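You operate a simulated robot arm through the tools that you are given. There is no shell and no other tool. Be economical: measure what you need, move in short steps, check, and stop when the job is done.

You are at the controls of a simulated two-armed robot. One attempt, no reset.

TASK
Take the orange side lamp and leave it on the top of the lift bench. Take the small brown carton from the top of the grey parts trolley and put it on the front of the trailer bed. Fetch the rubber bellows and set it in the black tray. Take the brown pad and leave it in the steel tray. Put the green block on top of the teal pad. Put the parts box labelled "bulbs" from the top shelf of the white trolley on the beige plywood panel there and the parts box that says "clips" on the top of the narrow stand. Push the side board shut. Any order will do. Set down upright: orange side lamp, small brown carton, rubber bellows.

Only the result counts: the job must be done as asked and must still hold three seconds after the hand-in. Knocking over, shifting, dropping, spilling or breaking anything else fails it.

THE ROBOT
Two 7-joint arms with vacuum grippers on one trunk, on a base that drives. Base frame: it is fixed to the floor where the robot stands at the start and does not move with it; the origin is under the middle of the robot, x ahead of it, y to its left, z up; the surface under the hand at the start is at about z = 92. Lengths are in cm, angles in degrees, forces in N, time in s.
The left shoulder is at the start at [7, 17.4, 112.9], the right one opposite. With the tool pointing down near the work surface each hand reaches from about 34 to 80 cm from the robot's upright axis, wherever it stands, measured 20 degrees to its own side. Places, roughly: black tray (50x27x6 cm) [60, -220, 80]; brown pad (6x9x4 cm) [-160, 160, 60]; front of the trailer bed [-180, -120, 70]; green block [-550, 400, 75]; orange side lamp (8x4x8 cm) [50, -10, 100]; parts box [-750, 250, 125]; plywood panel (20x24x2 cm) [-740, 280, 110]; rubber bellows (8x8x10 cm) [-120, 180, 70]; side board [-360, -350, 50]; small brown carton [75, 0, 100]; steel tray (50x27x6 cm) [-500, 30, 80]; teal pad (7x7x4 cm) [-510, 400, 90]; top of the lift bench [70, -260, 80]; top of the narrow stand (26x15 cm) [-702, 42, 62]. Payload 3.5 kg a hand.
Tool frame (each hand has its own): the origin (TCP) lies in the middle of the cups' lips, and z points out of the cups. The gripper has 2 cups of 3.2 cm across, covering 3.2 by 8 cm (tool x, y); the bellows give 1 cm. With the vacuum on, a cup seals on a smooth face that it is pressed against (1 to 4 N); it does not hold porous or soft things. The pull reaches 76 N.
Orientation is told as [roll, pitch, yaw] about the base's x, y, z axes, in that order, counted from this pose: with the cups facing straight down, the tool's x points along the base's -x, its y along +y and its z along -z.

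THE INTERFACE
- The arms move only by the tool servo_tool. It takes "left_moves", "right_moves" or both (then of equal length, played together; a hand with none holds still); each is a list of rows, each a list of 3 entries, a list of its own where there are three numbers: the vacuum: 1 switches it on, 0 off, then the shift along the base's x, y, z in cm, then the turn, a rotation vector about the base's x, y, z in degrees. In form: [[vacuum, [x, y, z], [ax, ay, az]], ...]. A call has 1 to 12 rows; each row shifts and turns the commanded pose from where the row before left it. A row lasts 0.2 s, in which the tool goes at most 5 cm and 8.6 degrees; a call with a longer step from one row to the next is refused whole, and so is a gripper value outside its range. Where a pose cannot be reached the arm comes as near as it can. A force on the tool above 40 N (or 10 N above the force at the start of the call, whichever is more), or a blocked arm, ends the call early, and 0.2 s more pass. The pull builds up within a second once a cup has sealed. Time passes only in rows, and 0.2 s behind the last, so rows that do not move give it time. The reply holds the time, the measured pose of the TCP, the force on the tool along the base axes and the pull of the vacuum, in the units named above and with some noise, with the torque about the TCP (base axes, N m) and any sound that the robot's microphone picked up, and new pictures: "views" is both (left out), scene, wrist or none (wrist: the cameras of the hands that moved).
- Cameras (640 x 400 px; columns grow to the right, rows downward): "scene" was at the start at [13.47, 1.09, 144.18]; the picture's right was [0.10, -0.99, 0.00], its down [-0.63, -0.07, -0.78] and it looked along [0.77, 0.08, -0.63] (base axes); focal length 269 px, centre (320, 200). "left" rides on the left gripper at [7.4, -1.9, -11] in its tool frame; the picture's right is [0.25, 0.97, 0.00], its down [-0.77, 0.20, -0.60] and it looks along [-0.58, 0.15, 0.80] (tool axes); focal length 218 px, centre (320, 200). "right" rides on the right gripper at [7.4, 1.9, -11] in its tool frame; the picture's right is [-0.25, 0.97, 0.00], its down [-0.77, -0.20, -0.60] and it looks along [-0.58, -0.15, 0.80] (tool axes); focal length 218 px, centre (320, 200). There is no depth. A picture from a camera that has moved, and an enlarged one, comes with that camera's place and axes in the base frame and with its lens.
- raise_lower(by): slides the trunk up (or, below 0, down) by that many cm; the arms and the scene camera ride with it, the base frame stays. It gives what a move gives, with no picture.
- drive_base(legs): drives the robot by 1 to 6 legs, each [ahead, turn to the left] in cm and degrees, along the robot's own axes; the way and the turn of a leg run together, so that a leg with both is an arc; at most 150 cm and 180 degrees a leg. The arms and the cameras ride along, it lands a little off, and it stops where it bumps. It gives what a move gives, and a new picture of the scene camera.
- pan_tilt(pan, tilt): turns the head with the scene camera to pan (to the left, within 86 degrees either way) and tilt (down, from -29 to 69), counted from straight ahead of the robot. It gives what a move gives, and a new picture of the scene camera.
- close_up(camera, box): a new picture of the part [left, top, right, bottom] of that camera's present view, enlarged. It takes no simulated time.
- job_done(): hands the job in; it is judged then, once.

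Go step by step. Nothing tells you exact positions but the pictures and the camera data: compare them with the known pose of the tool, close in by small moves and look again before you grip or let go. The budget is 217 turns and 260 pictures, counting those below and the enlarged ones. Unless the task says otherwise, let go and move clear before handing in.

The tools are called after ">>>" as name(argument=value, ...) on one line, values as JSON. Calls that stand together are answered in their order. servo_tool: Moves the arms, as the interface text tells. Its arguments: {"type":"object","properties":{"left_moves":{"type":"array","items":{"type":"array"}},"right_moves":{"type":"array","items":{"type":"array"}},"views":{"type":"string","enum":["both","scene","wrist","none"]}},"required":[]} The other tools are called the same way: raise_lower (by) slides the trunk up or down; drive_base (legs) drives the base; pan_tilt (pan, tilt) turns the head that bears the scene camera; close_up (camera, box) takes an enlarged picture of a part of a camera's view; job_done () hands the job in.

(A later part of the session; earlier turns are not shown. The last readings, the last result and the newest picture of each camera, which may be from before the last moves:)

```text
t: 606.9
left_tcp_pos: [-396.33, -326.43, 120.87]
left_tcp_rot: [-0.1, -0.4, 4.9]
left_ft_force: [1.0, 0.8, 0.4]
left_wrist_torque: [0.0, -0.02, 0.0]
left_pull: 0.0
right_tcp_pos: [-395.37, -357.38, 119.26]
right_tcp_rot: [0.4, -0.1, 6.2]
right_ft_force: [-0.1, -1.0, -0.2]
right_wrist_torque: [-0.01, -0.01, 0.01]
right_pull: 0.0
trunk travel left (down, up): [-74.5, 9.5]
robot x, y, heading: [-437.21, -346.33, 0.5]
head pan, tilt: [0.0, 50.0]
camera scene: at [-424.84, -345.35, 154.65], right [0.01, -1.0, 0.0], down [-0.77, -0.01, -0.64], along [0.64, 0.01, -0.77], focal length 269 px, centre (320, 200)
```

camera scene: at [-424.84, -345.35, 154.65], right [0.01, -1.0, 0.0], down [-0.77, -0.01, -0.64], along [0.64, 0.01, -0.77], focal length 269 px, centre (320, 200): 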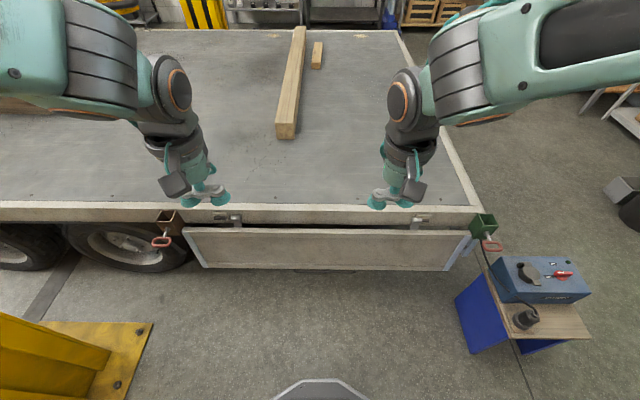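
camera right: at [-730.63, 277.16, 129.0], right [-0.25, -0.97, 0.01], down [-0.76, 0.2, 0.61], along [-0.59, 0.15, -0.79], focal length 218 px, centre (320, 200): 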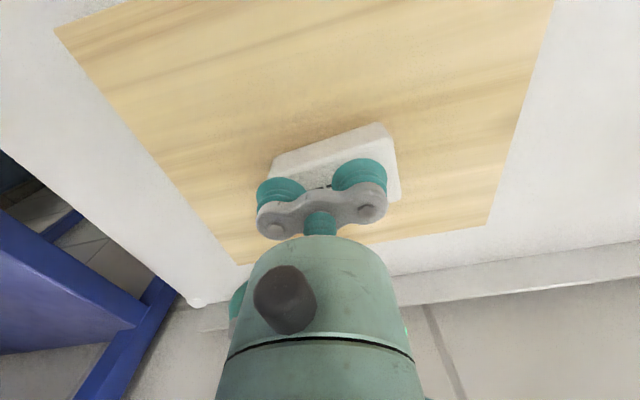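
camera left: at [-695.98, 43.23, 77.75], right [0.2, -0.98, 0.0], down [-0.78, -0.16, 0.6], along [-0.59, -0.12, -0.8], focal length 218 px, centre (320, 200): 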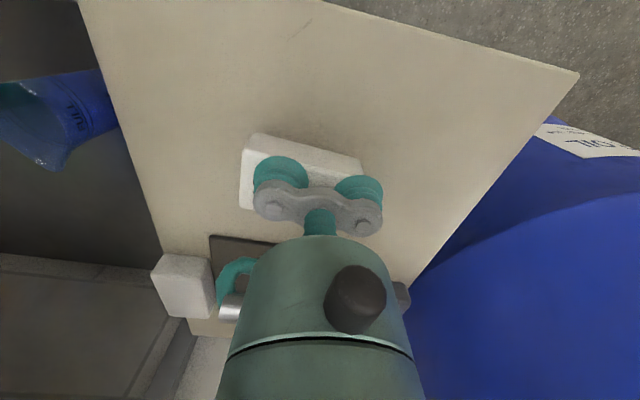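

>>> close_up(camera="scene", box=[130, 190, 330, 290])

>>> close_up(camera="scene", box=[330, 190, 530, 290])

```text
3.20 times, centred on (230, 240) of scene
camera zoom: at [-424.84, -345.35, 154.65], right [0.01, -1.0, 0.0], down [-0.77, -0.01, -0.64], along [0.64, 0.01, -0.77], focal length 862 px, centre (608, 72)
```

zoom: 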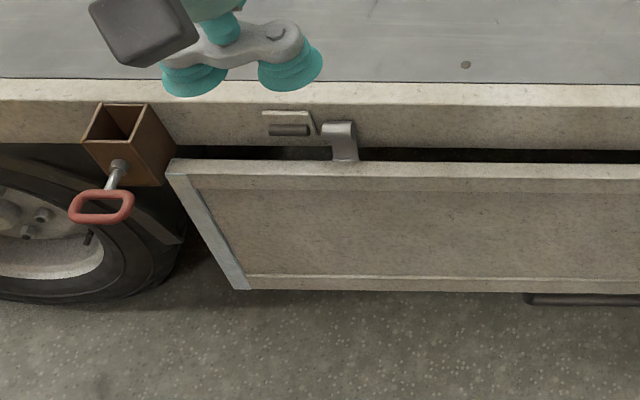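

```text
3.20 times, centred on (430, 240) of scene
camera zoom: at [-424.84, -345.35, 154.65], right [0.01, -1.0, 0.0], down [-0.77, -0.01, -0.64], along [0.64, 0.01, -0.77], focal length 862 px, centre (-32, 72)
```

zoom: 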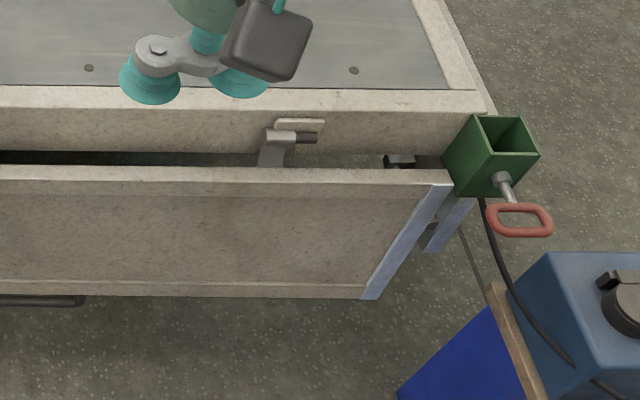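

The board is a dropped drop-side: it hangs below the bed from pin hinges (axis ≈ x -361.5, z 66.5), so shutting means swinging it out and up. I'll lower the trunk and turn the right hand horizontal to grip its outer face with suction.

>>> raise_lower(by=-48)

>>> servo_tool(right_moves=[[0, [0.8, 0.7, -1], [0, -8.2, 0]], [0, [0.8, 0.7, -1], [0, -8.2, 0]], [0, [0.8, 0.7, -2], [0, -8.2, 0]], [0, [0.8, 0.7, -2], [0, -8.2, 0]], [0, [1, 0.7, -3], [0, -8.2, 0]], [0, [1, 0.7, -3], [0, -8.2, 0]], [0, [1, 0.7, -3], [0, -8.2, 0]], [0, [1, 0.7, -3], [0, -8.2, 0]], [0, [1, 0.7, -3], [0, -8.2, 0]], [0, [1, 0.7, -3], [0, -8.2, 0]], [0, [1, 0.7, -3], [0, -8, 0]], [0, [0, 0, 0], [0, 0, 0]]], views="both")

```text
refused: -48 is not a number from -40 to 40
```

```text
t: 609.5
left_tcp_pos: [-396.42, -326.41, 120.75]
left_tcp_rot: [0.0, -0.4, 4.8]
left_ft_force: [-0.3, 0.6, -0.1]
left_wrist_torque: [0.02, -0.01, 0.03]
left_pull: 0.0
right_tcp_pos: [-373.32, -350.4, 95.05]
right_tcp_rot: [-66.6, -83.2, 67.3]
right_ft_force: [-0.1, -0.6, 1.0]
right_wrist_torque: [0.0, 0.0, 0.01]
right_pull: 0.0
right hand out of reach, approached as far as the arm can: row 8, 9, 10, 11
trunk travel left (down, up): [-74.5, 9.5]
robot x, y, heading: [-437.3, -346.06, 0.8]
head pan, tilt: [0.0, 50.0]
camera scene: at [-424.96, -345.44, 154.66], right [0.01, -1.0, 0.0], down [-0.77, -0.01, -0.64], along [0.64, 0.01, -0.77], focal length 269 px, centre (320, 200)
camera right: at [-384.63, -349.29, 88.03], right [0.0, 0.99, 0.15], down [-0.57, -0.12, 0.82], along [0.82, -0.08, 0.56], focal length 218 px, centre (320, 200)
```

scene: 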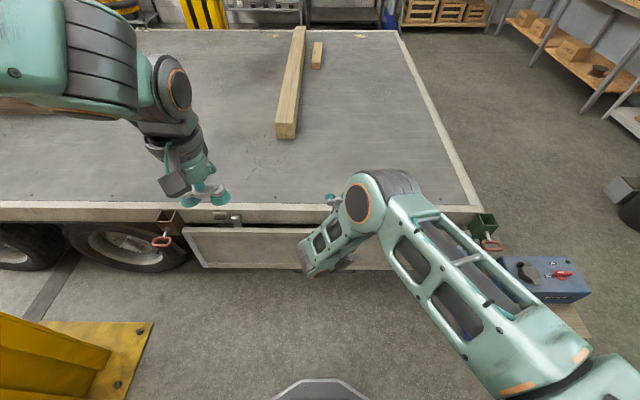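
right: 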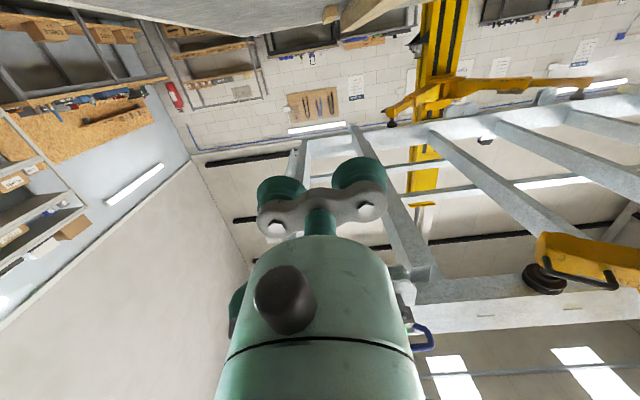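

The trunk step was limited to 40 and refused, and the hand turned in place, which is clear of the board. I'll lower the trunk now.

>>> raise_lower(by=-40)

>>> raise_lower(by=-14)

>>> pan_tilt(pan=-10, tilt=55)

```text
t: 613.4
left_tcp_pos: [-396.32, -326.43, 80.85]
left_tcp_rot: [0.0, -0.3, 4.9]
left_ft_force: [-0.8, 0.1, 1.6]
left_wrist_torque: [0.02, -0.01, 0.02]
left_pull: 0.2
right_tcp_pos: [-373.18, -350.15, 54.92]
right_tcp_rot: [-65.9, -83.3, 66.6]
right_ft_force: [0.0, 0.7, 0.5]
right_wrist_torque: [0.03, 0.01, 0.04]
right_pull: 0.0
trunk travel left (down, up): [-34.5, 49.5]
robot x, y, heading: [-437.88, -345.38, 0.6]
head pan, tilt: [0.0, 50.0]
```

```text
t: 615.0
left_tcp_pos: [-396.4, -326.27, 66.82]
left_tcp_rot: [-0.1, -0.4, 4.8]
left_ft_force: [0.2, 0.2, 0.1]
left_wrist_torque: [0.05, -0.03, 0.0]
left_pull: 0.0
right_tcp_pos: [-373.23, -350.15, 41.04]
right_tcp_rot: [-66.0, -83.2, 66.6]
right_ft_force: [-0.5, -0.8, -0.2]
right_wrist_torque: [0.01, 0.01, 0.0]
right_pull: 0.1
trunk travel left (down, up): [-20.5, 63.5]
robot x, y, heading: [-437.64, -345.27, 0.8]
head pan, tilt: [0.0, 50.0]
```

```text
t: 615.7
left_tcp_pos: [-396.4, -326.41, 66.76]
left_tcp_rot: [-0.1, -0.4, 4.8]
left_ft_force: [0.0, -0.4, -0.8]
left_wrist_torque: [0.01, -0.01, -0.02]
left_pull: 0.0
right_tcp_pos: [-373.36, -350.24, 40.97]
right_tcp_rot: [-65.9, -83.2, 66.6]
right_ft_force: [0.1, 0.1, -0.9]
right_wrist_torque: [-0.01, -0.01, -0.02]
right_pull: 0.1
trunk travel left (down, up): [-20.5, 63.5]
robot x, y, heading: [-437.47, -345.55, 0.7]
head pan, tilt: [-10.0, 55.0]
camera scene: at [-425.43, -346.58, 100.0], right [-0.16, -0.99, 0.0], down [-0.81, 0.13, -0.57], along [0.57, -0.09, -0.82], focal length 269 px, centre (320, 200)
```

scene: 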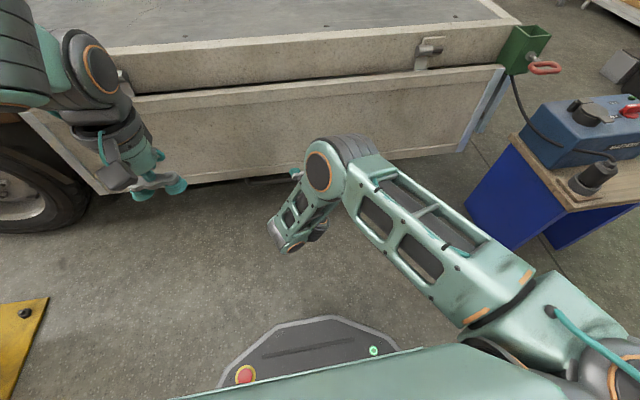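

The right hand is level in front of the board (face ≈ x -365). I'll advance with the vacuum on.

>>> servo_tool(right_moves=[[1, [1.5, 0, -1], [0, 0, 0]], [1, [1.5, 0, -1], [0, 0, 0]], [1, [1.5, 0, -1], [0, 0, 0]], [1, [1, 0, 0], [0, 0, 0]], [1, [0.5, 0, 0], [0, 0, 0]], [1, [0, 0, 0], [0, 0, 0]]], views="wrist")

```text
t: 617.1
left_tcp_pos: [-396.4, -326.33, 66.82]
left_tcp_rot: [-0.2, -0.5, 4.8]
left_ft_force: [0.4, 0.3, 0.2]
left_wrist_torque: [0.01, 0.01, 0.04]
left_pull: 0.1
right_tcp_pos: [-367.16, -350.27, 37.86]
right_tcp_rot: [-65.9, -83.2, 66.6]
right_ft_force: [0.1, 0.3, 0.3]
right_wrist_torque: [-0.03, 0.0, -0.01]
right_pull: 0.2
trunk travel left (down, up): [-20.5, 63.5]
robot x, y, heading: [-437.99, -345.53, 1.0]
head pan, tilt: [-10.0, 55.0]
camera right: at [-378.55, -349.29, 30.92], right [0.0, 0.99, 0.15], down [-0.56, -0.12, 0.82], along [0.83, -0.08, 0.56], focal length 218 px, centre (320, 200)
```

right: 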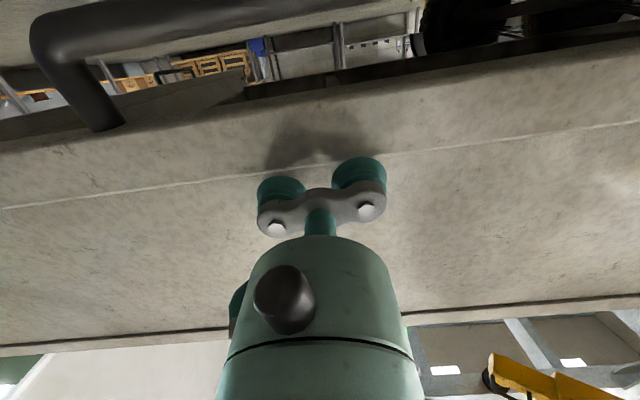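

A bead line on the face is at z≈37, so I'll move up 2.5 to flat panel and press on.

>>> servo_tool(right_moves=[[1, [0, 0, 1.3], [0, 0, 0]], [1, [0, 0, 1.3], [0, 0, 0]], [1, [0.5, 0, 0], [0, 0, 0]], [1, [0.5, 0, 0], [0, 0, 0]], [1, [0.4, 0, 0], [0, 0, 0]], [1, [0.4, 0, 0], [0, 0, 0]], [1, [0, 0, 0], [0, 0, 0]], [1, [0, 0, 0], [0, 0, 0]]], views="none")

```text
t: 618.9
left_tcp_pos: [-396.54, -326.43, 66.82]
left_tcp_rot: [-0.1, -0.5, 4.8]
left_ft_force: [-0.6, 0.5, -0.2]
left_wrist_torque: [-0.01, 0.0, -0.01]
left_pull: 0.2
right_tcp_pos: [-365.47, -350.22, 40.7]
right_tcp_rot: [-66.0, -83.2, 66.7]
right_ft_force: [-22.9, -2.4, 3.2]
right_wrist_torque: [-0.03, -0.03, 0.02]
right_pull: 75.7
trunk travel left (down, up): [-20.5, 63.5]
robot x, y, heading: [-437.6, -345.69, 0.6]
head pan, tilt: [-10.0, 55.0]
```

The suction has sealed at 76 N. I'll test by swinging the board outward about 10° along the hinge arc.

>>> servo_tool(right_moves=[[1, [-0.5, 0, 0.1], [0, 0, 0]], [1, [-1.1, 0, 0.2], [0, 2.5, 0]], [1, [-1.1, 0, 0.25], [0, 2.5, 0]], [1, [-1.1, 0, 0.3], [0, 2.5, 0]], [1, [-1.1, 0, 0.35], [0, 2.5, 0]], [1, [0, 0, 0], [0, 0, 0]]], views="scene")

```text
t: 620.3
left_tcp_pos: [-396.36, -326.45, 66.92]
left_tcp_rot: [-0.1, -0.5, 4.8]
left_ft_force: [0.0, -0.4, -0.2]
left_wrist_torque: [-0.01, 0.0, 0.02]
left_pull: 0.0
right_tcp_pos: [-370.25, -350.22, 42.07]
right_tcp_rot: [-25.5, -76.0, 26.6]
right_ft_force: [15.7, -2.6, 14.5]
right_wrist_torque: [0.34, 0.62, -0.06]
right_pull: 76.1
trunk travel left (down, up): [-20.5, 63.5]
robot x, y, heading: [-437.53, -346.03, 0.7]
head pan, tilt: [-10.0, 55.0]
camera scene: at [-425.51, -346.59, 100.02], right [-0.16, -0.99, 0.0], down [-0.81, 0.13, -0.57], along [0.57, -0.09, -0.82], focal length 269 px, centre (320, 200)
```

scene: 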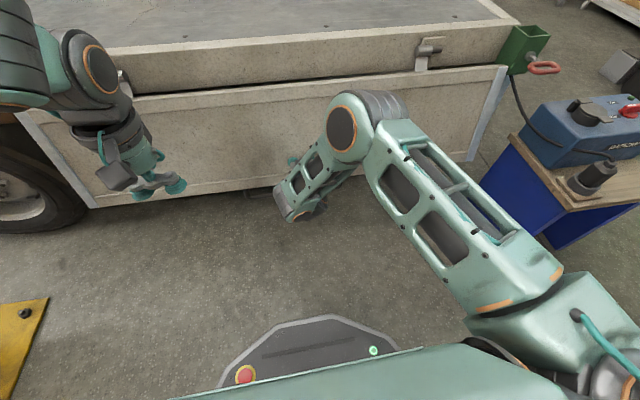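

The board follows on its hinge. I'll first move the left hand back and aside so it is clear of the sweep and ready to push later, then swing further.

>>> servo_tool(left_moves=[[0, [-2, 3, 0.5], [0, 0, 0]], [0, [-2, 3, 0.5], [0, 0, 0]], [0, [-2, 3, 0.5], [0, 0, 0]], [0, [-2, 3, 0.5], [0, 0, 0]], [0, [-2, 3, 0], [0, 0, 0]], [0, [0, 0, 0], [0, 0, 0]]], views="none")

>>> servo_tool(right_moves=[[1, [-1.05, 0, 0.42], [0, 2.5, 0]], [1, [-1.05, 0, 0.42], [0, 2.5, 0]], [1, [-1.0, 0, 0.47], [0, 2.5, 0]], [1, [-1.0, 0, 0.5], [0, 2.5, 0]], [1, [-0.95, 0, 0.55], [0, 2.5, 0]], [1, [-0.95, 0, 0.6], [0, 2.5, 0]], [1, [-0.93, 0, 0.65], [0, 2.5, 0]], [1, [-0.93, 0, 0.7], [0, 2.5, 0]], [1, [0, 0, 0], [0, 0, 0]]], views="scene")

```text
t: 621.7
left_tcp_pos: [-405.56, -311.98, 68.66]
left_tcp_rot: [-0.1, -0.3, 4.9]
left_ft_force: [-1.0, 0.2, -0.5]
left_wrist_torque: [0.0, 0.02, 0.04]
left_pull: 0.1
left hand out of reach, approached as far as the arm can: row 5
right_tcp_pos: [-370.43, -350.24, 42.08]
right_tcp_rot: [-25.6, -76.0, 26.7]
right_ft_force: [17.4, -4.4, 18.9]
right_wrist_torque: [-0.23, 0.39, -0.03]
right_pull: 75.0
trunk travel left (down, up): [-20.5, 63.5]
robot x, y, heading: [-437.72, -345.7, 0.6]
head pan, tilt: [-10.0, 55.0]
```

```text
t: 623.7
left_tcp_pos: [-405.48, -312.02, 68.41]
left_tcp_rot: [-0.1, -0.3, 4.9]
left_ft_force: [-0.2, 0.3, -0.3]
left_wrist_torque: [0.0, 0.01, 0.01]
left_pull: 0.1
right_tcp_pos: [-378.19, -350.19, 45.98]
right_tcp_rot: [-9.0, -56.8, 11.3]
right_ft_force: [23.6, 5.5, 8.1]
right_wrist_torque: [-0.28, 0.16, 0.05]
right_pull: 75.7
trunk travel left (down, up): [-20.5, 63.5]
robot x, y, heading: [-437.41, -345.84, 0.7]
head pan, tilt: [-10.0, 55.0]
camera scene: at [-425.39, -346.53, 99.99], right [-0.16, -0.99, 0.0], down [-0.81, 0.13, -0.57], along [0.57, -0.09, -0.82], focal length 269 px, centre (320, 200)
```

scene: 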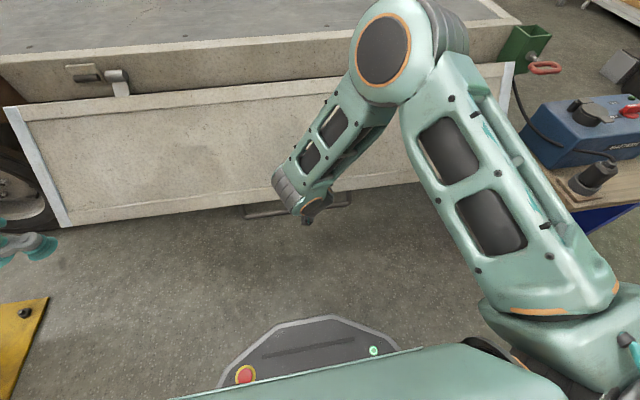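

It works well at 30°. I'll continue the arc to 60° with a slight radial correction toward the hinge.

>>> servo_tool(right_moves=[[1, [-0.6, 0, 1.1], [0, 2.5, 0]], [1, [-0.75, 0, 0.95], [0, 2.5, 0]], [1, [-0.8, 0, 0.82], [0, 2.5, 0]], [1, [-0.8, 0, 0.85], [0, 2.5, 0]], [1, [-0.75, 0, 0.88], [0, 2.5, 0]], [1, [-0.7, 0, 0.9], [0, 2.5, 0]], [1, [-0.65, 0, 0.95], [0, 2.5, 0]], [1, [-0.6, 0, 0.98], [0, 2.5, 0]], [1, [-0.57, 0, 1.0], [0, 2.5, 0]], [1, [-0.53, 0, 1.0], [0, 2.5, 0]], [1, [-0.48, 0, 1.02], [0, 2.5, 0]], [1, [-0.43, 0, 1.03], [0, 2.5, 0]]], views="scene")

```text
t: 626.3
left_tcp_pos: [-405.32, -312.02, 68.4]
left_tcp_rot: [-0.1, -0.2, 4.8]
left_ft_force: [-0.4, 0.2, -0.1]
left_wrist_torque: [-0.03, -0.01, 0.05]
left_pull: 0.0
right_tcp_pos: [-385.55, -350.33, 57.59]
right_tcp_rot: [-2.7, -27.3, 6.8]
right_ft_force: [27.0, 4.7, -9.1]
right_wrist_torque: [-0.1, 0.0, -0.04]
right_pull: 75.1
trunk travel left (down, up): [-20.5, 63.5]
robot x, y, heading: [-437.65, -345.65, 0.7]
head pan, tilt: [-10.0, 55.0]
camera scene: at [-425.16, -346.53, 99.97], right [-0.16, -0.99, 0.0], down [-0.81, 0.13, -0.57], along [0.56, -0.09, -0.82], focal length 269 px, centre (320, 200)
```

scene: 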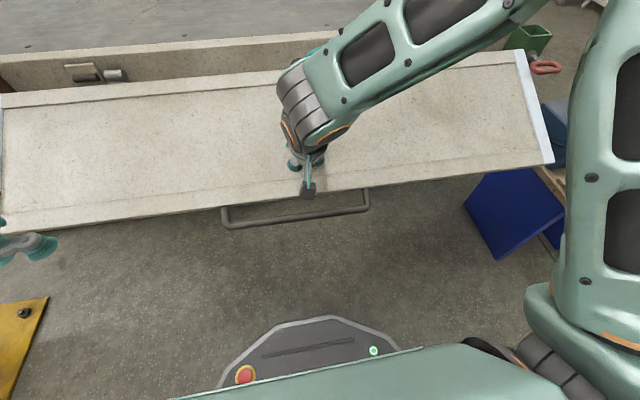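

At 60° now. I'll continue to 90°.

>>> servo_tool(right_moves=[[1, [-0.05, 0, 1.3], [0, 2.5, 0]], [1, [-0.0, 0, 1.3], [0, 2.5, 0]], [1, [-0.3, 0, 1.1], [0, 2.5, 0]], [1, [-0.22, 0, 1.1], [0, 2.5, 0]], [1, [-0.18, 0, 1.12], [0, 2.5, 0]], [1, [-0.14, 0, 1.12], [0, 2.5, 0]], [1, [-0.1, 0, 1.12], [0, 2.5, 0]], [1, [-0.05, 0, 1.12], [0, 2.5, 0]], [1, [0, 0, 1.12], [0, 2.5, 0]], [1, [0.05, 0, 1.12], [0, 2.5, 0]], [1, [0.1, 0, 1.12], [0, 2.5, 0]], [1, [0.15, 0, 1.12], [0, 2.5, 0]]], views="scene")

```text
t: 628.9
left_tcp_pos: [-405.36, -312.0, 68.4]
left_tcp_rot: [-0.1, -0.2, 4.8]
left_ft_force: [-0.8, -0.4, 0.4]
left_wrist_torque: [0.01, -0.04, 0.02]
left_pull: 0.0
right_tcp_pos: [-386.3, -350.42, 71.13]
right_tcp_rot: [0.8, 2.8, 6.3]
right_ft_force: [19.4, 4.8, -21.1]
right_wrist_torque: [-0.18, -0.24, 0.04]
right_pull: 75.9
trunk travel left (down, up): [-20.5, 63.5]
robot x, y, heading: [-437.53, -345.92, 0.7]
head pan, tilt: [-10.0, 55.0]
camera scene: at [-425.08, -346.53, 99.94], right [-0.16, -0.99, 0.0], down [-0.81, 0.13, -0.57], along [0.56, -0.09, -0.82], focal length 269 px, centre (320, 200)
```

scene: 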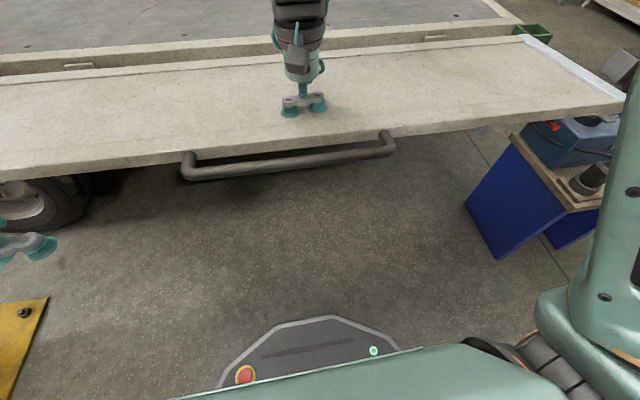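

Horizontal at 90°. I'll continue up to about 120° with the suction.

>>> servo_tool(right_moves=[[1, [0.4, 0, 1.1], [0, 2.5, 0]], [1, [0.4, 0, 1.08], [0, 2.5, 0]], [1, [0.33, 0, 1.05], [0, 2.5, 0]], [1, [0.4, 0, 1.02], [0, 2.5, 0]], [1, [0.42, 0, 1.02], [0, 2.5, 0]], [1, [0.46, 0, 1.0], [0, 2.5, 0]], [1, [0.5, 0, 0.99], [0, 2.5, 0]], [1, [0.54, 0, 0.97], [0, 2.5, 0]], [1, [0.58, 0, 0.94], [0, 2.5, 0]], [1, [0.63, 0, 0.92], [0, 2.5, 0]], [1, [0.67, 0, 0.88], [0, 2.5, 0]], [1, [0.72, 0, 0.85], [0, 2.5, 0]]], views="scene")

```text
t: 630.6
left_tcp_pos: [-405.58, -312.23, 68.53]
left_tcp_rot: [-0.1, -0.5, 4.7]
left_ft_force: [-0.1, 0.0, 0.0]
left_wrist_torque: [0.0, 0.01, -0.01]
left_pull: 0.0
right_tcp_pos: [-383.53, -350.12, 78.6]
right_tcp_rot: [2.9, 20.2, 6.6]
right_ft_force: [-11.6, 7.1, -54.4]
right_wrist_torque: [-1.37, -1.67, -0.02]
right_pull: 76.0
trunk travel left (down, up): [-20.5, 63.5]
robot x, y, heading: [-437.68, -345.39, 0.4]
head pan, tilt: [-10.0, 55.0]
stopped in row 8 (right hand): the force on the tool passed its limit at 153 N (the readings are from after the stop); the commanded pose is now the measured one
camera scene: at [-425.47, -346.65, 100.01], right [-0.16, -0.99, 0.0], down [-0.81, 0.13, -0.57], along [0.57, -0.09, -0.82], focal length 269 px, centre (320, 200)
```

scene: 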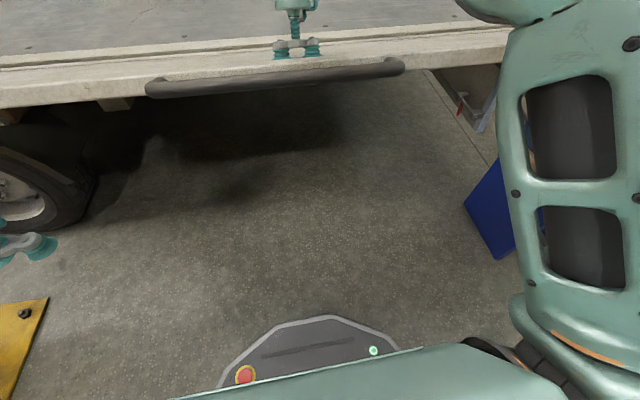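

The swing was blocked at about 108°, probably with my right arm meeting the board's edge. I'll look before deciding.

>>> pan_tilt(pan=-40, tilt=35)

```text
t: 631.6
left_tcp_pos: [-405.45, -312.13, 68.51]
left_tcp_rot: [0.1, -0.5, 4.8]
left_ft_force: [0.1, -0.5, -0.5]
left_wrist_torque: [0.04, 0.02, -0.02]
left_pull: 0.1
right_tcp_pos: [-383.31, -350.17, 78.63]
right_tcp_rot: [3.0, 20.1, 6.6]
right_ft_force: [-17.5, 18.4, -75.8]
right_wrist_torque: [-3.61, -3.16, -0.72]
right_pull: 75.4
trunk travel left (down, up): [-20.5, 63.5]
robot x, y, heading: [-436.96, -345.47, 0.6]
head pan, tilt: [-40.0, 35.0]
camera scene: at [-425.73, -351.08, 102.8], right [-0.63, -0.77, 0.0], down [-0.44, 0.36, -0.82], along [0.63, -0.52, -0.57], focal length 269 px, centre (320, 200)
```

scene: 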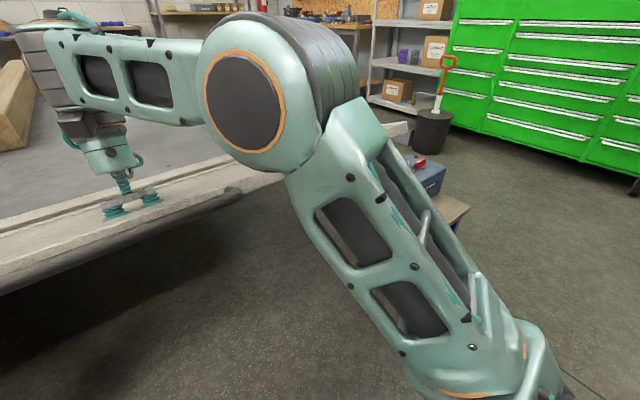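

The upper arm meets the board's free edge, so I need my shoulder higher while holding the board. I'll lower the board back to about 70°, then walk the trunk up in small steps with the hand compensating.

>>> servo_tool(right_moves=[[1, [-0.5, 0, -1.1], [0, -2.5, 0]], [1, [-0.45, 0, -1.08], [0, -2.5, 0]], [1, [-0.4, 0, -1.07], [0, -2.5, 0]], [1, [-0.4, 0, -1.07], [0, -2.5, 0]], [1, [-0.35, 0, -1.07], [0, -2.5, 0]], [1, [-0.3, 0, -1.1], [0, -2.5, 0]], [1, [-0.25, 0, -1.1], [0, -2.5, 0]], [1, [-0.2, 0, -1.1], [0, -2.5, 0]], [1, [-0.1, 0, -1.1], [0, -2.5, 0]], [1, [-0.1, 0, -1.1], [0, -2.5, 0]], [1, [0, 0, -1.1], [0, -2.5, 0]], [1, [0, 0, -1.1], [0, -2.5, 0]]], views="none")

>>> servo_tool(right_moves=[[1, [0.05, 0, -1.1], [0, -2.5, 0]], [1, [0.05, 0, -1.1], [0, -2.5, 0]], [1, [0, 0, 0], [0, 0, 0]]], views="scene")

```text
t: 634.2
left_tcp_pos: [-405.48, -312.21, 68.5]
left_tcp_rot: [-0.1, -0.5, 4.9]
left_ft_force: [0.1, 0.5, -0.9]
left_wrist_torque: [0.03, 0.01, 0.02]
left_pull: 0.1
right_tcp_pos: [-386.67, -350.13, 65.62]
right_tcp_rot: [-0.3, -9.6, 6.4]
right_ft_force: [-18.1, -5.4, -20.3]
right_wrist_torque: [0.01, 0.09, 0.1]
right_pull: 75.5
trunk travel left (down, up): [-20.5, 63.5]
robot x, y, heading: [-437.5, -345.75, 0.8]
head pan, tilt: [-40.0, 35.0]
```

```text
t: 635.0
left_tcp_pos: [-405.51, -312.18, 68.5]
left_tcp_rot: [0.0, -0.4, 4.8]
left_ft_force: [0.6, -0.4, 0.4]
left_wrist_torque: [0.0, -0.01, 0.03]
left_pull: 0.0
right_tcp_pos: [-386.48, -350.13, 63.33]
right_tcp_rot: [-1.0, -14.7, 6.4]
right_ft_force: [-12.6, 0.0, -17.9]
right_wrist_torque: [-0.21, -0.13, 0.21]
right_pull: 75.6
trunk travel left (down, up): [-20.5, 63.5]
robot x, y, heading: [-437.42, -345.72, 1.0]
head pan, tilt: [-40.0, 35.0]
camera scene: at [-425.7, -351.01, 102.81], right [-0.63, -0.77, 0.0], down [-0.44, 0.36, -0.82], along [0.63, -0.52, -0.57], focal length 269 px, centre (320, 200)
```

scene: 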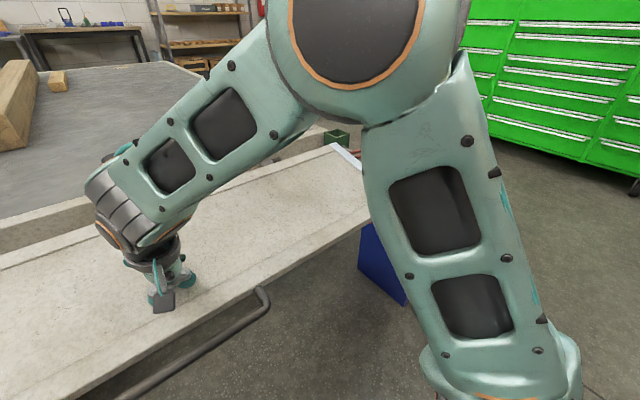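

Good. Now I'll walk the trunk up 5 cm at a time, with the hand compensating each time.

>>> raise_lower(by=5)

>>> servo_tool(right_moves=[[1, [0, 0, -1], [0, 0, 0]], [1, [0, 0, -1], [0, 0, 0]], [1, [0, 0, -1], [0, 0, 0]], [1, [0, 0, -1], [0, 0, 0]], [1, [0, 0, -1], [0, 0, 0]]], views="none")

```text
t: 635.9
left_tcp_pos: [-405.38, -312.13, 73.39]
left_tcp_rot: [-0.1, -0.3, 4.8]
left_ft_force: [0.4, 1.0, 0.0]
left_wrist_torque: [0.0, 0.0, 0.03]
left_pull: 0.1
right_tcp_pos: [-386.13, -350.17, 68.34]
right_tcp_rot: [-1.0, -14.6, 6.4]
right_ft_force: [7.8, 4.6, -20.8]
right_wrist_torque: [0.31, 0.81, -0.07]
right_pull: 75.2
trunk travel left (down, up): [-25.5, 58.5]
robot x, y, heading: [-437.54, -345.77, 0.5]
head pan, tilt: [-40.0, 35.0]
```

```text
t: 637.1
left_tcp_pos: [-405.47, -311.98, 73.3]
left_tcp_rot: [-0.1, -0.3, 4.8]
left_ft_force: [-0.6, 0.1, 0.0]
left_wrist_torque: [-0.06, 0.02, 0.01]
left_pull: 0.0
right_tcp_pos: [-386.41, -350.16, 63.27]
right_tcp_rot: [-1.0, -14.5, 6.5]
right_ft_force: [4.8, 7.8, -15.4]
right_wrist_torque: [-0.68, -0.53, 0.2]
right_pull: 75.4
trunk travel left (down, up): [-25.5, 58.5]
robot x, y, heading: [-437.42, -345.51, 0.7]
head pan, tilt: [-40.0, 35.0]
```

Works smoothly. I'll repeat several times.

>>> raise_lower(by=6)

>>> servo_tool(right_moves=[[1, [0, 0, -1], [0, 0, 0]], [1, [0, 0, -1], [0, 0, 0]], [1, [0, 0, -1], [0, 0, 0]], [1, [0, 0, -1], [0, 0, 0]], [1, [0, 0, -1], [0, 0, 0]], [1, [0, 0, -1], [0, 0, 0]]], views="none")

>>> raise_lower(by=6)

>>> servo_tool(right_moves=[[1, [0, 0, -1], [0, 0, 0]], [1, [0, 0, -1], [0, 0, 0]], [1, [0, 0, -1], [0, 0, 0]], [1, [0, 0, -1], [0, 0, 0]], [1, [0, 0, -1], [0, 0, 0]], [1, [0, 0, -1], [0, 0, 0]]], views="none")

>>> raise_lower(by=6)

>>> servo_tool(right_moves=[[1, [0, 0, -1], [0, 0, 0]], [1, [0, 0, -1], [0, 0, 0]], [1, [0, 0, -1], [0, 0, 0]], [1, [0, 0, -1], [0, 0, 0]], [1, [0, 0, -1], [0, 0, 0]], [1, [0, 0, -1], [0, 0, 0]]], views="scene")

```text
t: 638.1
left_tcp_pos: [-405.24, -311.97, 79.26]
left_tcp_rot: [-0.1, -0.1, 4.8]
left_ft_force: [0.1, 0.3, -0.8]
left_wrist_torque: [0.01, 0.0, 0.02]
left_pull: 0.1
right_tcp_pos: [-386.16, -350.12, 69.13]
right_tcp_rot: [-1.0, -14.5, 6.4]
right_ft_force: [15.1, 10.4, -23.5]
right_wrist_torque: [0.47, 0.92, -0.44]
right_pull: 75.5
trunk travel left (down, up): [-31.5, 52.5]
robot x, y, heading: [-437.45, -346.02, 0.5]
head pan, tilt: [-40.0, 35.0]
```

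```text
t: 639.5
left_tcp_pos: [-405.28, -312.0, 79.42]
left_tcp_rot: [-0.1, -0.2, 4.9]
left_ft_force: [0.5, -0.9, -0.8]
left_wrist_torque: [0.0, 0.01, -0.01]
left_pull: 0.1
right_tcp_pos: [-386.39, -350.23, 63.31]
right_tcp_rot: [-1.1, -14.5, 6.4]
right_ft_force: [12.3, 8.9, -16.1]
right_wrist_torque: [-0.88, -0.41, 0.58]
right_pull: 75.4
trunk travel left (down, up): [-31.5, 52.5]
robot x, y, heading: [-437.68, -345.67, 0.8]
head pan, tilt: [-40.0, 35.0]
```

```text
t: 640.5
left_tcp_pos: [-405.26, -311.95, 85.34]
left_tcp_rot: [0.0, -0.1, 4.8]
left_ft_force: [-0.4, 0.9, 0.4]
left_wrist_torque: [0.01, 0.01, -0.01]
left_pull: 0.0
right_tcp_pos: [-386.4, -350.19, 69.05]
right_tcp_rot: [-1.0, -14.5, 6.4]
right_ft_force: [15.7, 7.7, -23.1]
right_wrist_torque: [0.5, 0.84, -0.49]
right_pull: 75.6
trunk travel left (down, up): [-37.5, 46.5]
robot x, y, heading: [-437.26, -345.72, 0.6]
head pan, tilt: [-40.0, 35.0]
```

```text
t: 641.9
left_tcp_pos: [-405.34, -312.03, 85.25]
left_tcp_rot: [-0.1, -0.2, 4.7]
left_ft_force: [-0.4, -0.1, 0.4]
left_wrist_torque: [0.0, 0.0, 0.01]
left_pull: 0.1
right_tcp_pos: [-386.33, -350.17, 63.33]
right_tcp_rot: [-1.0, -14.6, 6.4]
right_ft_force: [10.2, 9.8, -15.7]
right_wrist_torque: [-0.77, -0.5, 0.49]
right_pull: 75.3
trunk travel left (down, up): [-37.5, 46.5]
robot x, y, heading: [-437.64, -345.67, 0.7]
head pan, tilt: [-40.0, 35.0]
```

```text
t: 642.9
left_tcp_pos: [-405.11, -311.91, 91.34]
left_tcp_rot: [-0.1, -0.2, 4.9]
left_ft_force: [-0.2, 0.1, 0.2]
left_wrist_torque: [0.01, 0.0, 0.0]
left_pull: 0.0
right_tcp_pos: [-386.34, -350.2, 69.22]
right_tcp_rot: [-0.9, -14.4, 6.4]
right_ft_force: [16.5, 9.6, -23.8]
right_wrist_torque: [0.44, 0.82, -0.49]
right_pull: 75.6
trunk travel left (down, up): [-43.5, 40.5]
robot x, y, heading: [-437.3, -345.75, 0.7]
head pan, tilt: [-40.0, 35.0]
```

```text
t: 644.3
left_tcp_pos: [-405.43, -312.06, 91.4]
left_tcp_rot: [-0.1, -0.2, 4.8]
left_ft_force: [-0.7, 0.0, -0.2]
left_wrist_torque: [0.0, -0.03, 0.0]
left_pull: 0.1
right_tcp_pos: [-386.5, -350.19, 63.18]
right_tcp_rot: [-0.9, -14.6, 6.5]
right_ft_force: [7.7, -0.2, -15.6]
right_wrist_torque: [-0.75, -0.5, 0.57]
right_pull: 76.0
trunk travel left (down, up): [-43.5, 40.5]
robot x, y, heading: [-437.37, -345.72, 0.5]
head pan, tilt: [-40.0, 35.0]
camera scene: at [-425.53, -350.96, 125.8], right [-0.63, -0.77, 0.0], down [-0.45, 0.36, -0.82], along [0.63, -0.52, -0.57], focal length 269 px, centre (320, 200)
```

scene: 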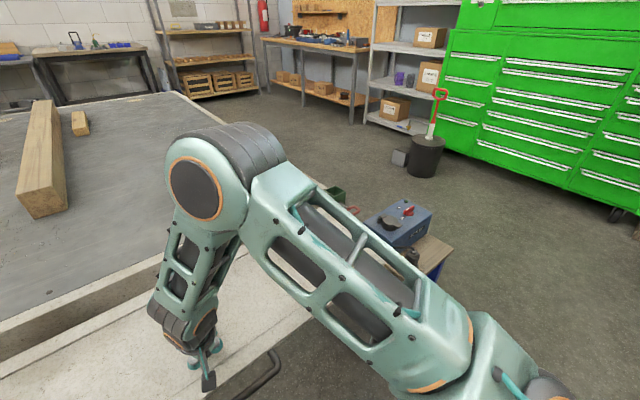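

Shoulders are much higher now. Two more cycles, then I'll swing up.

>>> raise_lower(by=6)

>>> servo_tool(right_moves=[[1, [0, 0, -1], [0, 0, 0]], [1, [0, 0, -1], [0, 0, 0]], [1, [0, 0, -1], [0, 0, 0]], [1, [0, 0, -1], [0, 0, 0]], [1, [0, 0, -1], [0, 0, 0]], [1, [0, 0, -1], [0, 0, 0]]], views="none")

>>> raise_lower(by=6)

>>> servo_tool(right_moves=[[1, [0, 0, 0], [0, 3.5, 0]], [1, [0.1, 0, 0.2], [0, 4, 0]], [1, [0.1, 0, 0.9], [0, 3.5, 0]], [1, [0.15, 0, 1.1], [0, 2.5, 0]], [1, [0.2, 0, 1.1], [0, 2.5, 0]], [1, [0.27, 0, 1.08], [0, 2.5, 0]], [1, [0.33, 0, 1.05], [0, 2.5, 0]], [1, [0.4, 0, 1.02], [0, 2.5, 0]], [1, [0.42, 0, 1.02], [0, 2.5, 0]]], views="scene")

```text
t: 645.3
left_tcp_pos: [-405.14, -311.97, 97.27]
left_tcp_rot: [0.0, -0.1, 4.8]
left_ft_force: [-1.0, 0.1, 0.4]
left_wrist_torque: [-0.01, 0.04, -0.01]
left_pull: 0.0
right_tcp_pos: [-386.33, -350.17, 69.21]
right_tcp_rot: [-1.0, -14.5, 6.3]
right_ft_force: [14.8, -3.2, -23.2]
right_wrist_torque: [0.68, 0.89, -0.51]
right_pull: 75.4
trunk travel left (down, up): [-49.5, 34.5]
robot x, y, heading: [-437.36, -345.57, 0.7]
head pan, tilt: [-40.0, 35.0]
```

```text
t: 646.7
left_tcp_pos: [-405.42, -311.96, 97.54]
left_tcp_rot: [-0.1, -0.2, 4.8]
left_ft_force: [0.5, 0.3, 0.2]
left_wrist_torque: [-0.02, -0.02, 0.06]
left_pull: 0.1
right_tcp_pos: [-386.38, -350.13, 63.32]
right_tcp_rot: [-1.0, -14.4, 6.4]
right_ft_force: [9.0, -0.8, -16.3]
right_wrist_torque: [-0.58, -0.5, 0.59]
right_pull: 75.6
trunk travel left (down, up): [-49.5, 34.5]
robot x, y, heading: [-437.62, -345.64, 0.2]
head pan, tilt: [-40.0, 35.0]
```

```text
t: 647.7
left_tcp_pos: [-405.12, -312.12, 103.45]
left_tcp_rot: [-0.1, -0.2, 4.9]
left_ft_force: [-0.6, 0.2, 0.2]
left_wrist_torque: [0.02, -0.03, 0.02]
left_pull: 0.1
right_tcp_pos: [-386.33, -350.2, 69.17]
right_tcp_rot: [-0.9, -14.5, 6.3]
right_ft_force: [14.0, -0.6, -22.5]
right_wrist_torque: [0.68, 0.88, -0.59]
right_pull: 75.7
trunk travel left (down, up): [-55.5, 28.5]
robot x, y, heading: [-437.26, -345.72, 0.6]
head pan, tilt: [-40.0, 35.0]
```

```text
t: 649.7
left_tcp_pos: [-405.3, -312.03, 103.36]
left_tcp_rot: [-0.1, -0.2, 4.8]
left_ft_force: [-0.6, -0.5, 0.3]
left_wrist_torque: [-0.02, -0.02, 0.01]
left_pull: 0.2
right_tcp_pos: [-384.44, -350.14, 76.7]
right_tcp_rot: [1.8, 11.5, 6.3]
right_ft_force: [10.8, 0.2, -24.2]
right_wrist_torque: [-0.06, 0.02, -0.01]
right_pull: 75.0
trunk travel left (down, up): [-55.5, 28.5]
robot x, y, heading: [-437.39, -345.38, 0.8]
head pan, tilt: [-40.0, 35.0]
camera scene: at [-425.3, -350.98, 137.77], right [-0.63, -0.77, 0.0], down [-0.45, 0.36, -0.82], along [0.63, -0.52, -0.58], focal length 269 px, centre (320, 200)
```

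scene: 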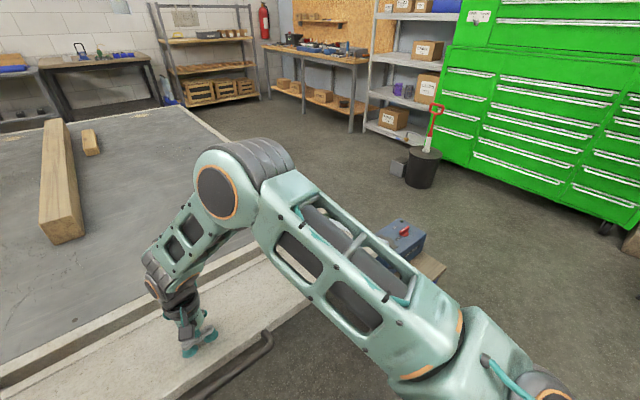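

At about 101° with no collision. I'll continue to about 130°.

>>> servo_tool(right_moves=[[1, [0.44, 0, 1.01], [0, 2.5, 0]], [1, [0.49, 0, 0.99], [0, 2.5, 0]], [1, [0.53, 0, 0.97], [0, 2.5, 0]], [1, [0.57, 0, 0.94], [0, 2.5, 0]], [1, [0.61, 0, 0.92], [0, 2.5, 0]], [1, [0.65, 0, 0.89], [0, 2.5, 0]], [1, [0.69, 0, 0.86], [0, 2.5, 0]], [1, [0.73, 0, 0.83], [0, 2.5, 0]], [1, [0.76, 0, 0.8], [0, 2.5, 0]], [1, [0.8, 0, 0.76], [0, 2.5, 0]], [1, [0.83, 0, 0.73], [0, 2.5, 0]], [1, [0.86, 0, 0.69], [0, 2.5, 0]]], views="scene")

```text
t: 652.2
left_tcp_pos: [-405.54, -312.08, 103.48]
left_tcp_rot: [-0.1, -0.4, 4.8]
left_ft_force: [-0.1, 0.4, -1.0]
left_wrist_torque: [0.0, 0.04, 0.02]
left_pull: 0.2
right_tcp_pos: [-377.32, -350.1, 86.32]
right_tcp_rot: [5.5, 38.2, 7.1]
right_ft_force: [-19.2, 16.6, -49.4]
right_wrist_torque: [-3.13, -0.76, 0.85]
right_pull: 75.4
trunk travel left (down, up): [-55.5, 28.5]
robot x, y, heading: [-437.36, -345.62, 0.8]
head pan, tilt: [-40.0, 35.0]
stopped in row 12 (right hand): the force on the tool passed its limit at 202 N (the readings are from after the stop); the commanded pose is now the measured one
camera scene: at [-425.72, -351.05, 137.83], right [-0.64, -0.77, 0.0], down [-0.44, 0.36, -0.82], along [0.63, -0.52, -0.57], focal length 269 px, centre (320, 200)
```

scene: 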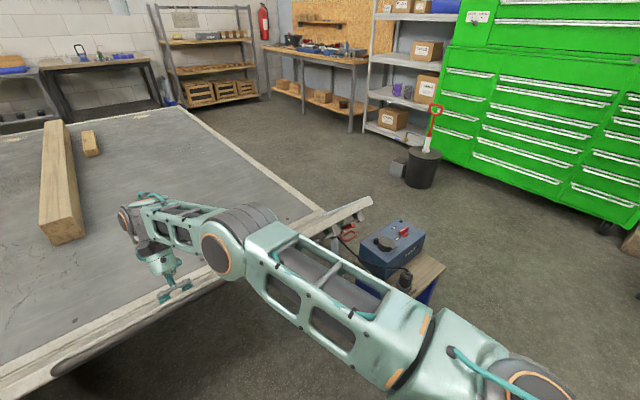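

At about 129° my upper arm touches the edge again. I'll back off a few degrees and bring the left hand down outside the free edge to take over pushing.

>>> servo_tool(right_moves=[[1, [-0.45, 0, -0.4], [0, -1.5, 0]], [1, [-0.45, 0, -0.4], [0, -1.5, 0]], [1, [-0.4, 0, -0.4], [0, -1.5, 0]], [1, [0, 0, 0], [0, 0, 0]], [1, [0, 0, 0], [0, 0, 0]], [1, [0, 0, 0], [0, 0, 0]], [1, [0, 0, 0], [0, 0, 0]], [1, [0, 0, 0], [0, 0, 0]]], left_moves=[[0, [0, 0, -3.5], [0, 0, 0]], [0, [0, 0, -3.5], [0, 0, 0]], [0, [0, 0, -3.5], [0, 0, 0]], [0, [0, 0, -3.5], [0, 0, 0]], [0, [0, 0, -3.5], [0, 0, 0]], [0, [0, 0, -3.5], [0, 0, 0]], [0, [0, 0, -3.5], [0, 0, 0]], [0, [0, 0, -3], [0, 0, 0]]], views="none")

>>> pan_tilt(pan=20, tilt=50)

```text
t: 654.0
left_tcp_pos: [-405.1, -312.04, 77.65]
left_tcp_rot: [-0.1, -0.4, 4.7]
left_ft_force: [-0.4, 0.2, -0.1]
left_wrist_torque: [0.02, -0.01, -0.01]
left_pull: 0.0
left hand out of reach, approached as far as the arm can: row 3, 4, 5
right_tcp_pos: [-378.62, -350.13, 85.4]
right_tcp_rot: [4.7, 33.5, 6.9]
right_ft_force: [-7.7, 1.8, -10.7]
right_wrist_torque: [-0.52, 0.3, -0.31]
right_pull: 75.7
trunk travel left (down, up): [-55.5, 28.5]
robot x, y, heading: [-437.1, -345.57, 0.5]
head pan, tilt: [-40.0, 35.0]
```

```text
t: 655.3
left_tcp_pos: [-405.08, -312.09, 77.64]
left_tcp_rot: [0.0, -0.3, 4.7]
left_ft_force: [0.1, 0.4, -0.4]
left_wrist_torque: [0.01, 0.01, -0.01]
left_pull: 0.1
right_tcp_pos: [-378.58, -350.14, 85.33]
right_tcp_rot: [4.9, 33.7, 6.9]
right_ft_force: [-9.2, 0.1, -9.9]
right_wrist_torque: [-0.47, 0.14, -0.7]
right_pull: 75.9
trunk travel left (down, up): [-55.5, 28.5]
robot x, y, heading: [-437.36, -345.51, 0.7]
head pan, tilt: [20.0, 50.0]
camera scene: at [-425.36, -342.67, 135.65], right [0.35, -0.94, 0.0], down [-0.72, -0.27, -0.64], along [0.6, 0.23, -0.77], focal length 269 px, centre (320, 200)
```

scene: 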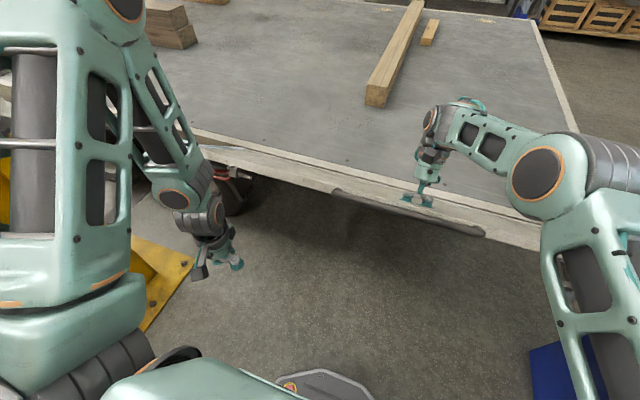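

The left hand is outside the free edge. I'll advance it in +x until it touches the board.

>>> servo_tool(left_moves=[[0, [1.2, 0, 0], [0, 0, 0]], [0, [1.2, 0, 0], [0, 0, 0]], [0, [1.2, 0, 0], [0, 0, 0]], [0, [1.2, 0, 0], [0, 0, 0]], [0, [1, 0, 0], [0, 0, 0]], [0, [1, 0, 0], [0, 0, 0]], [0, [1, 0, 0], [0, 0, 0]]], views="none")

```text
t: 656.9
left_tcp_pos: [-396.96, -311.83, 77.76]
left_tcp_rot: [-0.1, -0.3, 4.8]
left_ft_force: [0.3, -0.4, 0.4]
left_wrist_torque: [0.02, -0.04, 0.02]
left_pull: 0.0
right_tcp_pos: [-378.36, -350.05, 85.34]
right_tcp_rot: [4.8, 33.6, 7.0]
right_ft_force: [-9.0, 0.0, -8.3]
right_wrist_torque: [-0.19, 0.17, -0.24]
right_pull: 75.6
trunk travel left (down, up): [-55.5, 28.5]
robot x, y, heading: [-437.49, -345.73, 0.4]
head pan, tilt: [20.0, 50.0]
```

>>> servo_tool(left_moves=[[0, [0.7, 0, 0], [0, 0, 0]], [0, [0.7, 0, 0], [0, 0, 0]], [0, [0.7, 0, 0], [0, 0, 0]], [0, [0.7, 0, 0], [0, 0, 0]], [0, [0.7, 0, 0], [0, 0, 0]], [0, [0.7, 0, 0], [0, 0, 0]]], views="scene")

```text
t: 658.3
left_tcp_pos: [-392.85, -312.02, 77.74]
left_tcp_rot: [-0.1, -0.3, 4.8]
left_ft_force: [0.2, 0.3, 0.3]
left_wrist_torque: [-0.03, -0.01, 0.0]
left_pull: 0.1
right_tcp_pos: [-378.44, -350.04, 85.3]
right_tcp_rot: [4.8, 33.7, 7.1]
right_ft_force: [-8.6, 0.7, -9.3]
right_wrist_torque: [0.07, 0.13, 0.13]
right_pull: 75.4
trunk travel left (down, up): [-55.5, 28.5]
robot x, y, heading: [-437.74, -345.29, 0.5]
head pan, tilt: [20.0, 50.0]
camera scene: at [-425.36, -342.69, 135.65], right [0.35, -0.94, 0.0], down [-0.72, -0.27, -0.64], along [0.6, 0.23, -0.77], focal length 269 px, centre (320, 200)
```

scene: 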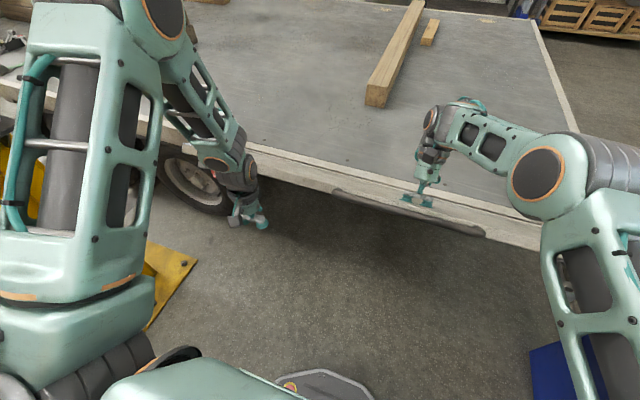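

>>> servo_tool(left_moves=[[0, [0.6, 0, 0], [0, 0, 0]], [0, [0.6, 0, 0], [0, 0, 0]], [0, [0.6, 0, 0], [0, 0, 0]], [0, [0.6, 0, 0], [0, 0, 0]], [0, [0.6, 0, 0], [0, 0, 0]], [0, [0.6, 0, 0], [0, 0, 0]]], views="wrist")

```text
t: 659.7
left_tcp_pos: [-389.19, -312.02, 77.68]
left_tcp_rot: [-0.1, -0.3, 4.7]
left_ft_force: [-0.3, -0.4, 0.1]
left_wrist_torque: [0.02, -0.01, -0.01]
left_pull: 0.0
right_tcp_pos: [-378.51, -350.13, 85.29]
right_tcp_rot: [4.8, 33.7, 7.1]
right_ft_force: [-9.0, 1.3, -8.9]
right_wrist_torque: [0.14, 0.12, 0.27]
right_pull: 75.8
trunk travel left (down, up): [-55.5, 28.5]
robot x, y, heading: [-437.73, -345.74, 0.7]
head pan, tilt: [20.0, 50.0]
camera left: at [-396.56, -314.56, 88.63], right [-0.33, 0.94, 0.0], down [0.75, 0.27, 0.61], along [0.57, 0.2, -0.79], focal length 218 px, centre (320, 200)
```

left: 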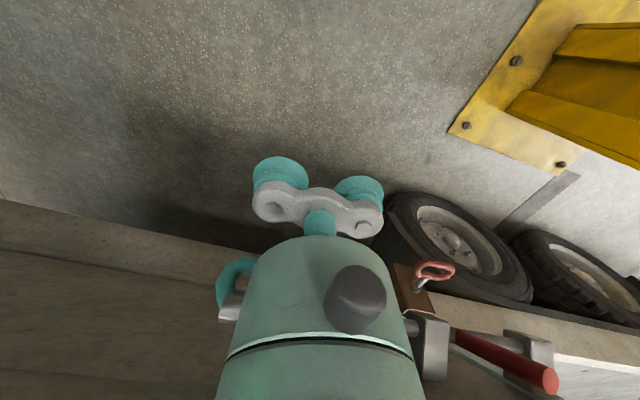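

>>> servo_tool(left_moves=[[0, [0.6, 0, 0], [0, 0, 0]], [0, [0.6, 0, 0], [0, 0, 0]], [0, [0.6, 0, 0], [0, 0, 0]], [0, [0.6, 0, 0], [0, 0, 0]], [0, [0.6, 0, 0], [0, 0, 0]], [0, [0.6, 0, 0], [0, 0, 0]]], views="scene")

>>> close_up(camera="scene", box=[180, 100, 380, 250])

```text
t: 660.4
left_tcp_pos: [-388.59, -311.94, 77.43]
left_tcp_rot: [-0.1, 0.5, 4.9]
left_ft_force: [-7.1, 0.1, -6.0]
left_wrist_torque: [0.06, -0.47, -0.03]
left_pull: 0.1
right_tcp_pos: [-378.25, -350.04, 85.48]
right_tcp_rot: [4.8, 33.2, 6.9]
right_ft_force: [-4.1, -1.7, -1.4]
right_wrist_torque: [-0.02, 0.55, 0.03]
right_pull: 76.0
trunk travel left (down, up): [-55.5, 28.5]
robot x, y, heading: [-437.59, -345.48, 0.9]
head pan, tilt: [20.0, 50.0]
stopped in row 3 (left hand): the force on the tool passed its limit at 47 N (the readings are from after the stop); the commanded pose is now the measured one
camera scene: at [-425.42, -342.65, 135.65], right [0.35, -0.94, 0.0], down [-0.72, -0.27, -0.64], along [0.6, 0.23, -0.77], focal length 269 px, centre (320, 200)
```

scene: 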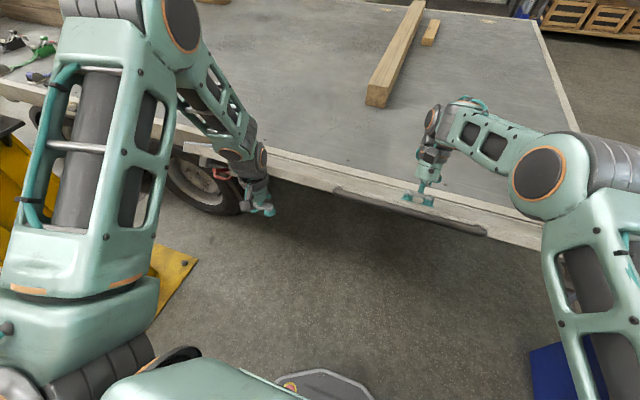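

```text
2.67 times, centred on (280, 175) of scene
camera zoom: at [-425.42, -342.65, 135.65], right [0.35, -0.94, 0.0], down [-0.72, -0.27, -0.64], along [0.6, 0.23, -0.77], focal length 718 px, centre (427, 267)
```

zoom: 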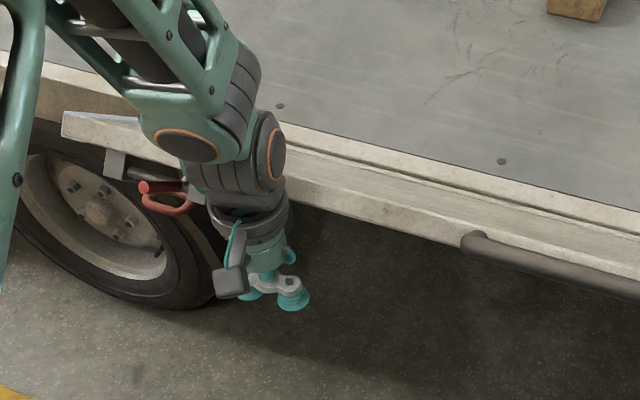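

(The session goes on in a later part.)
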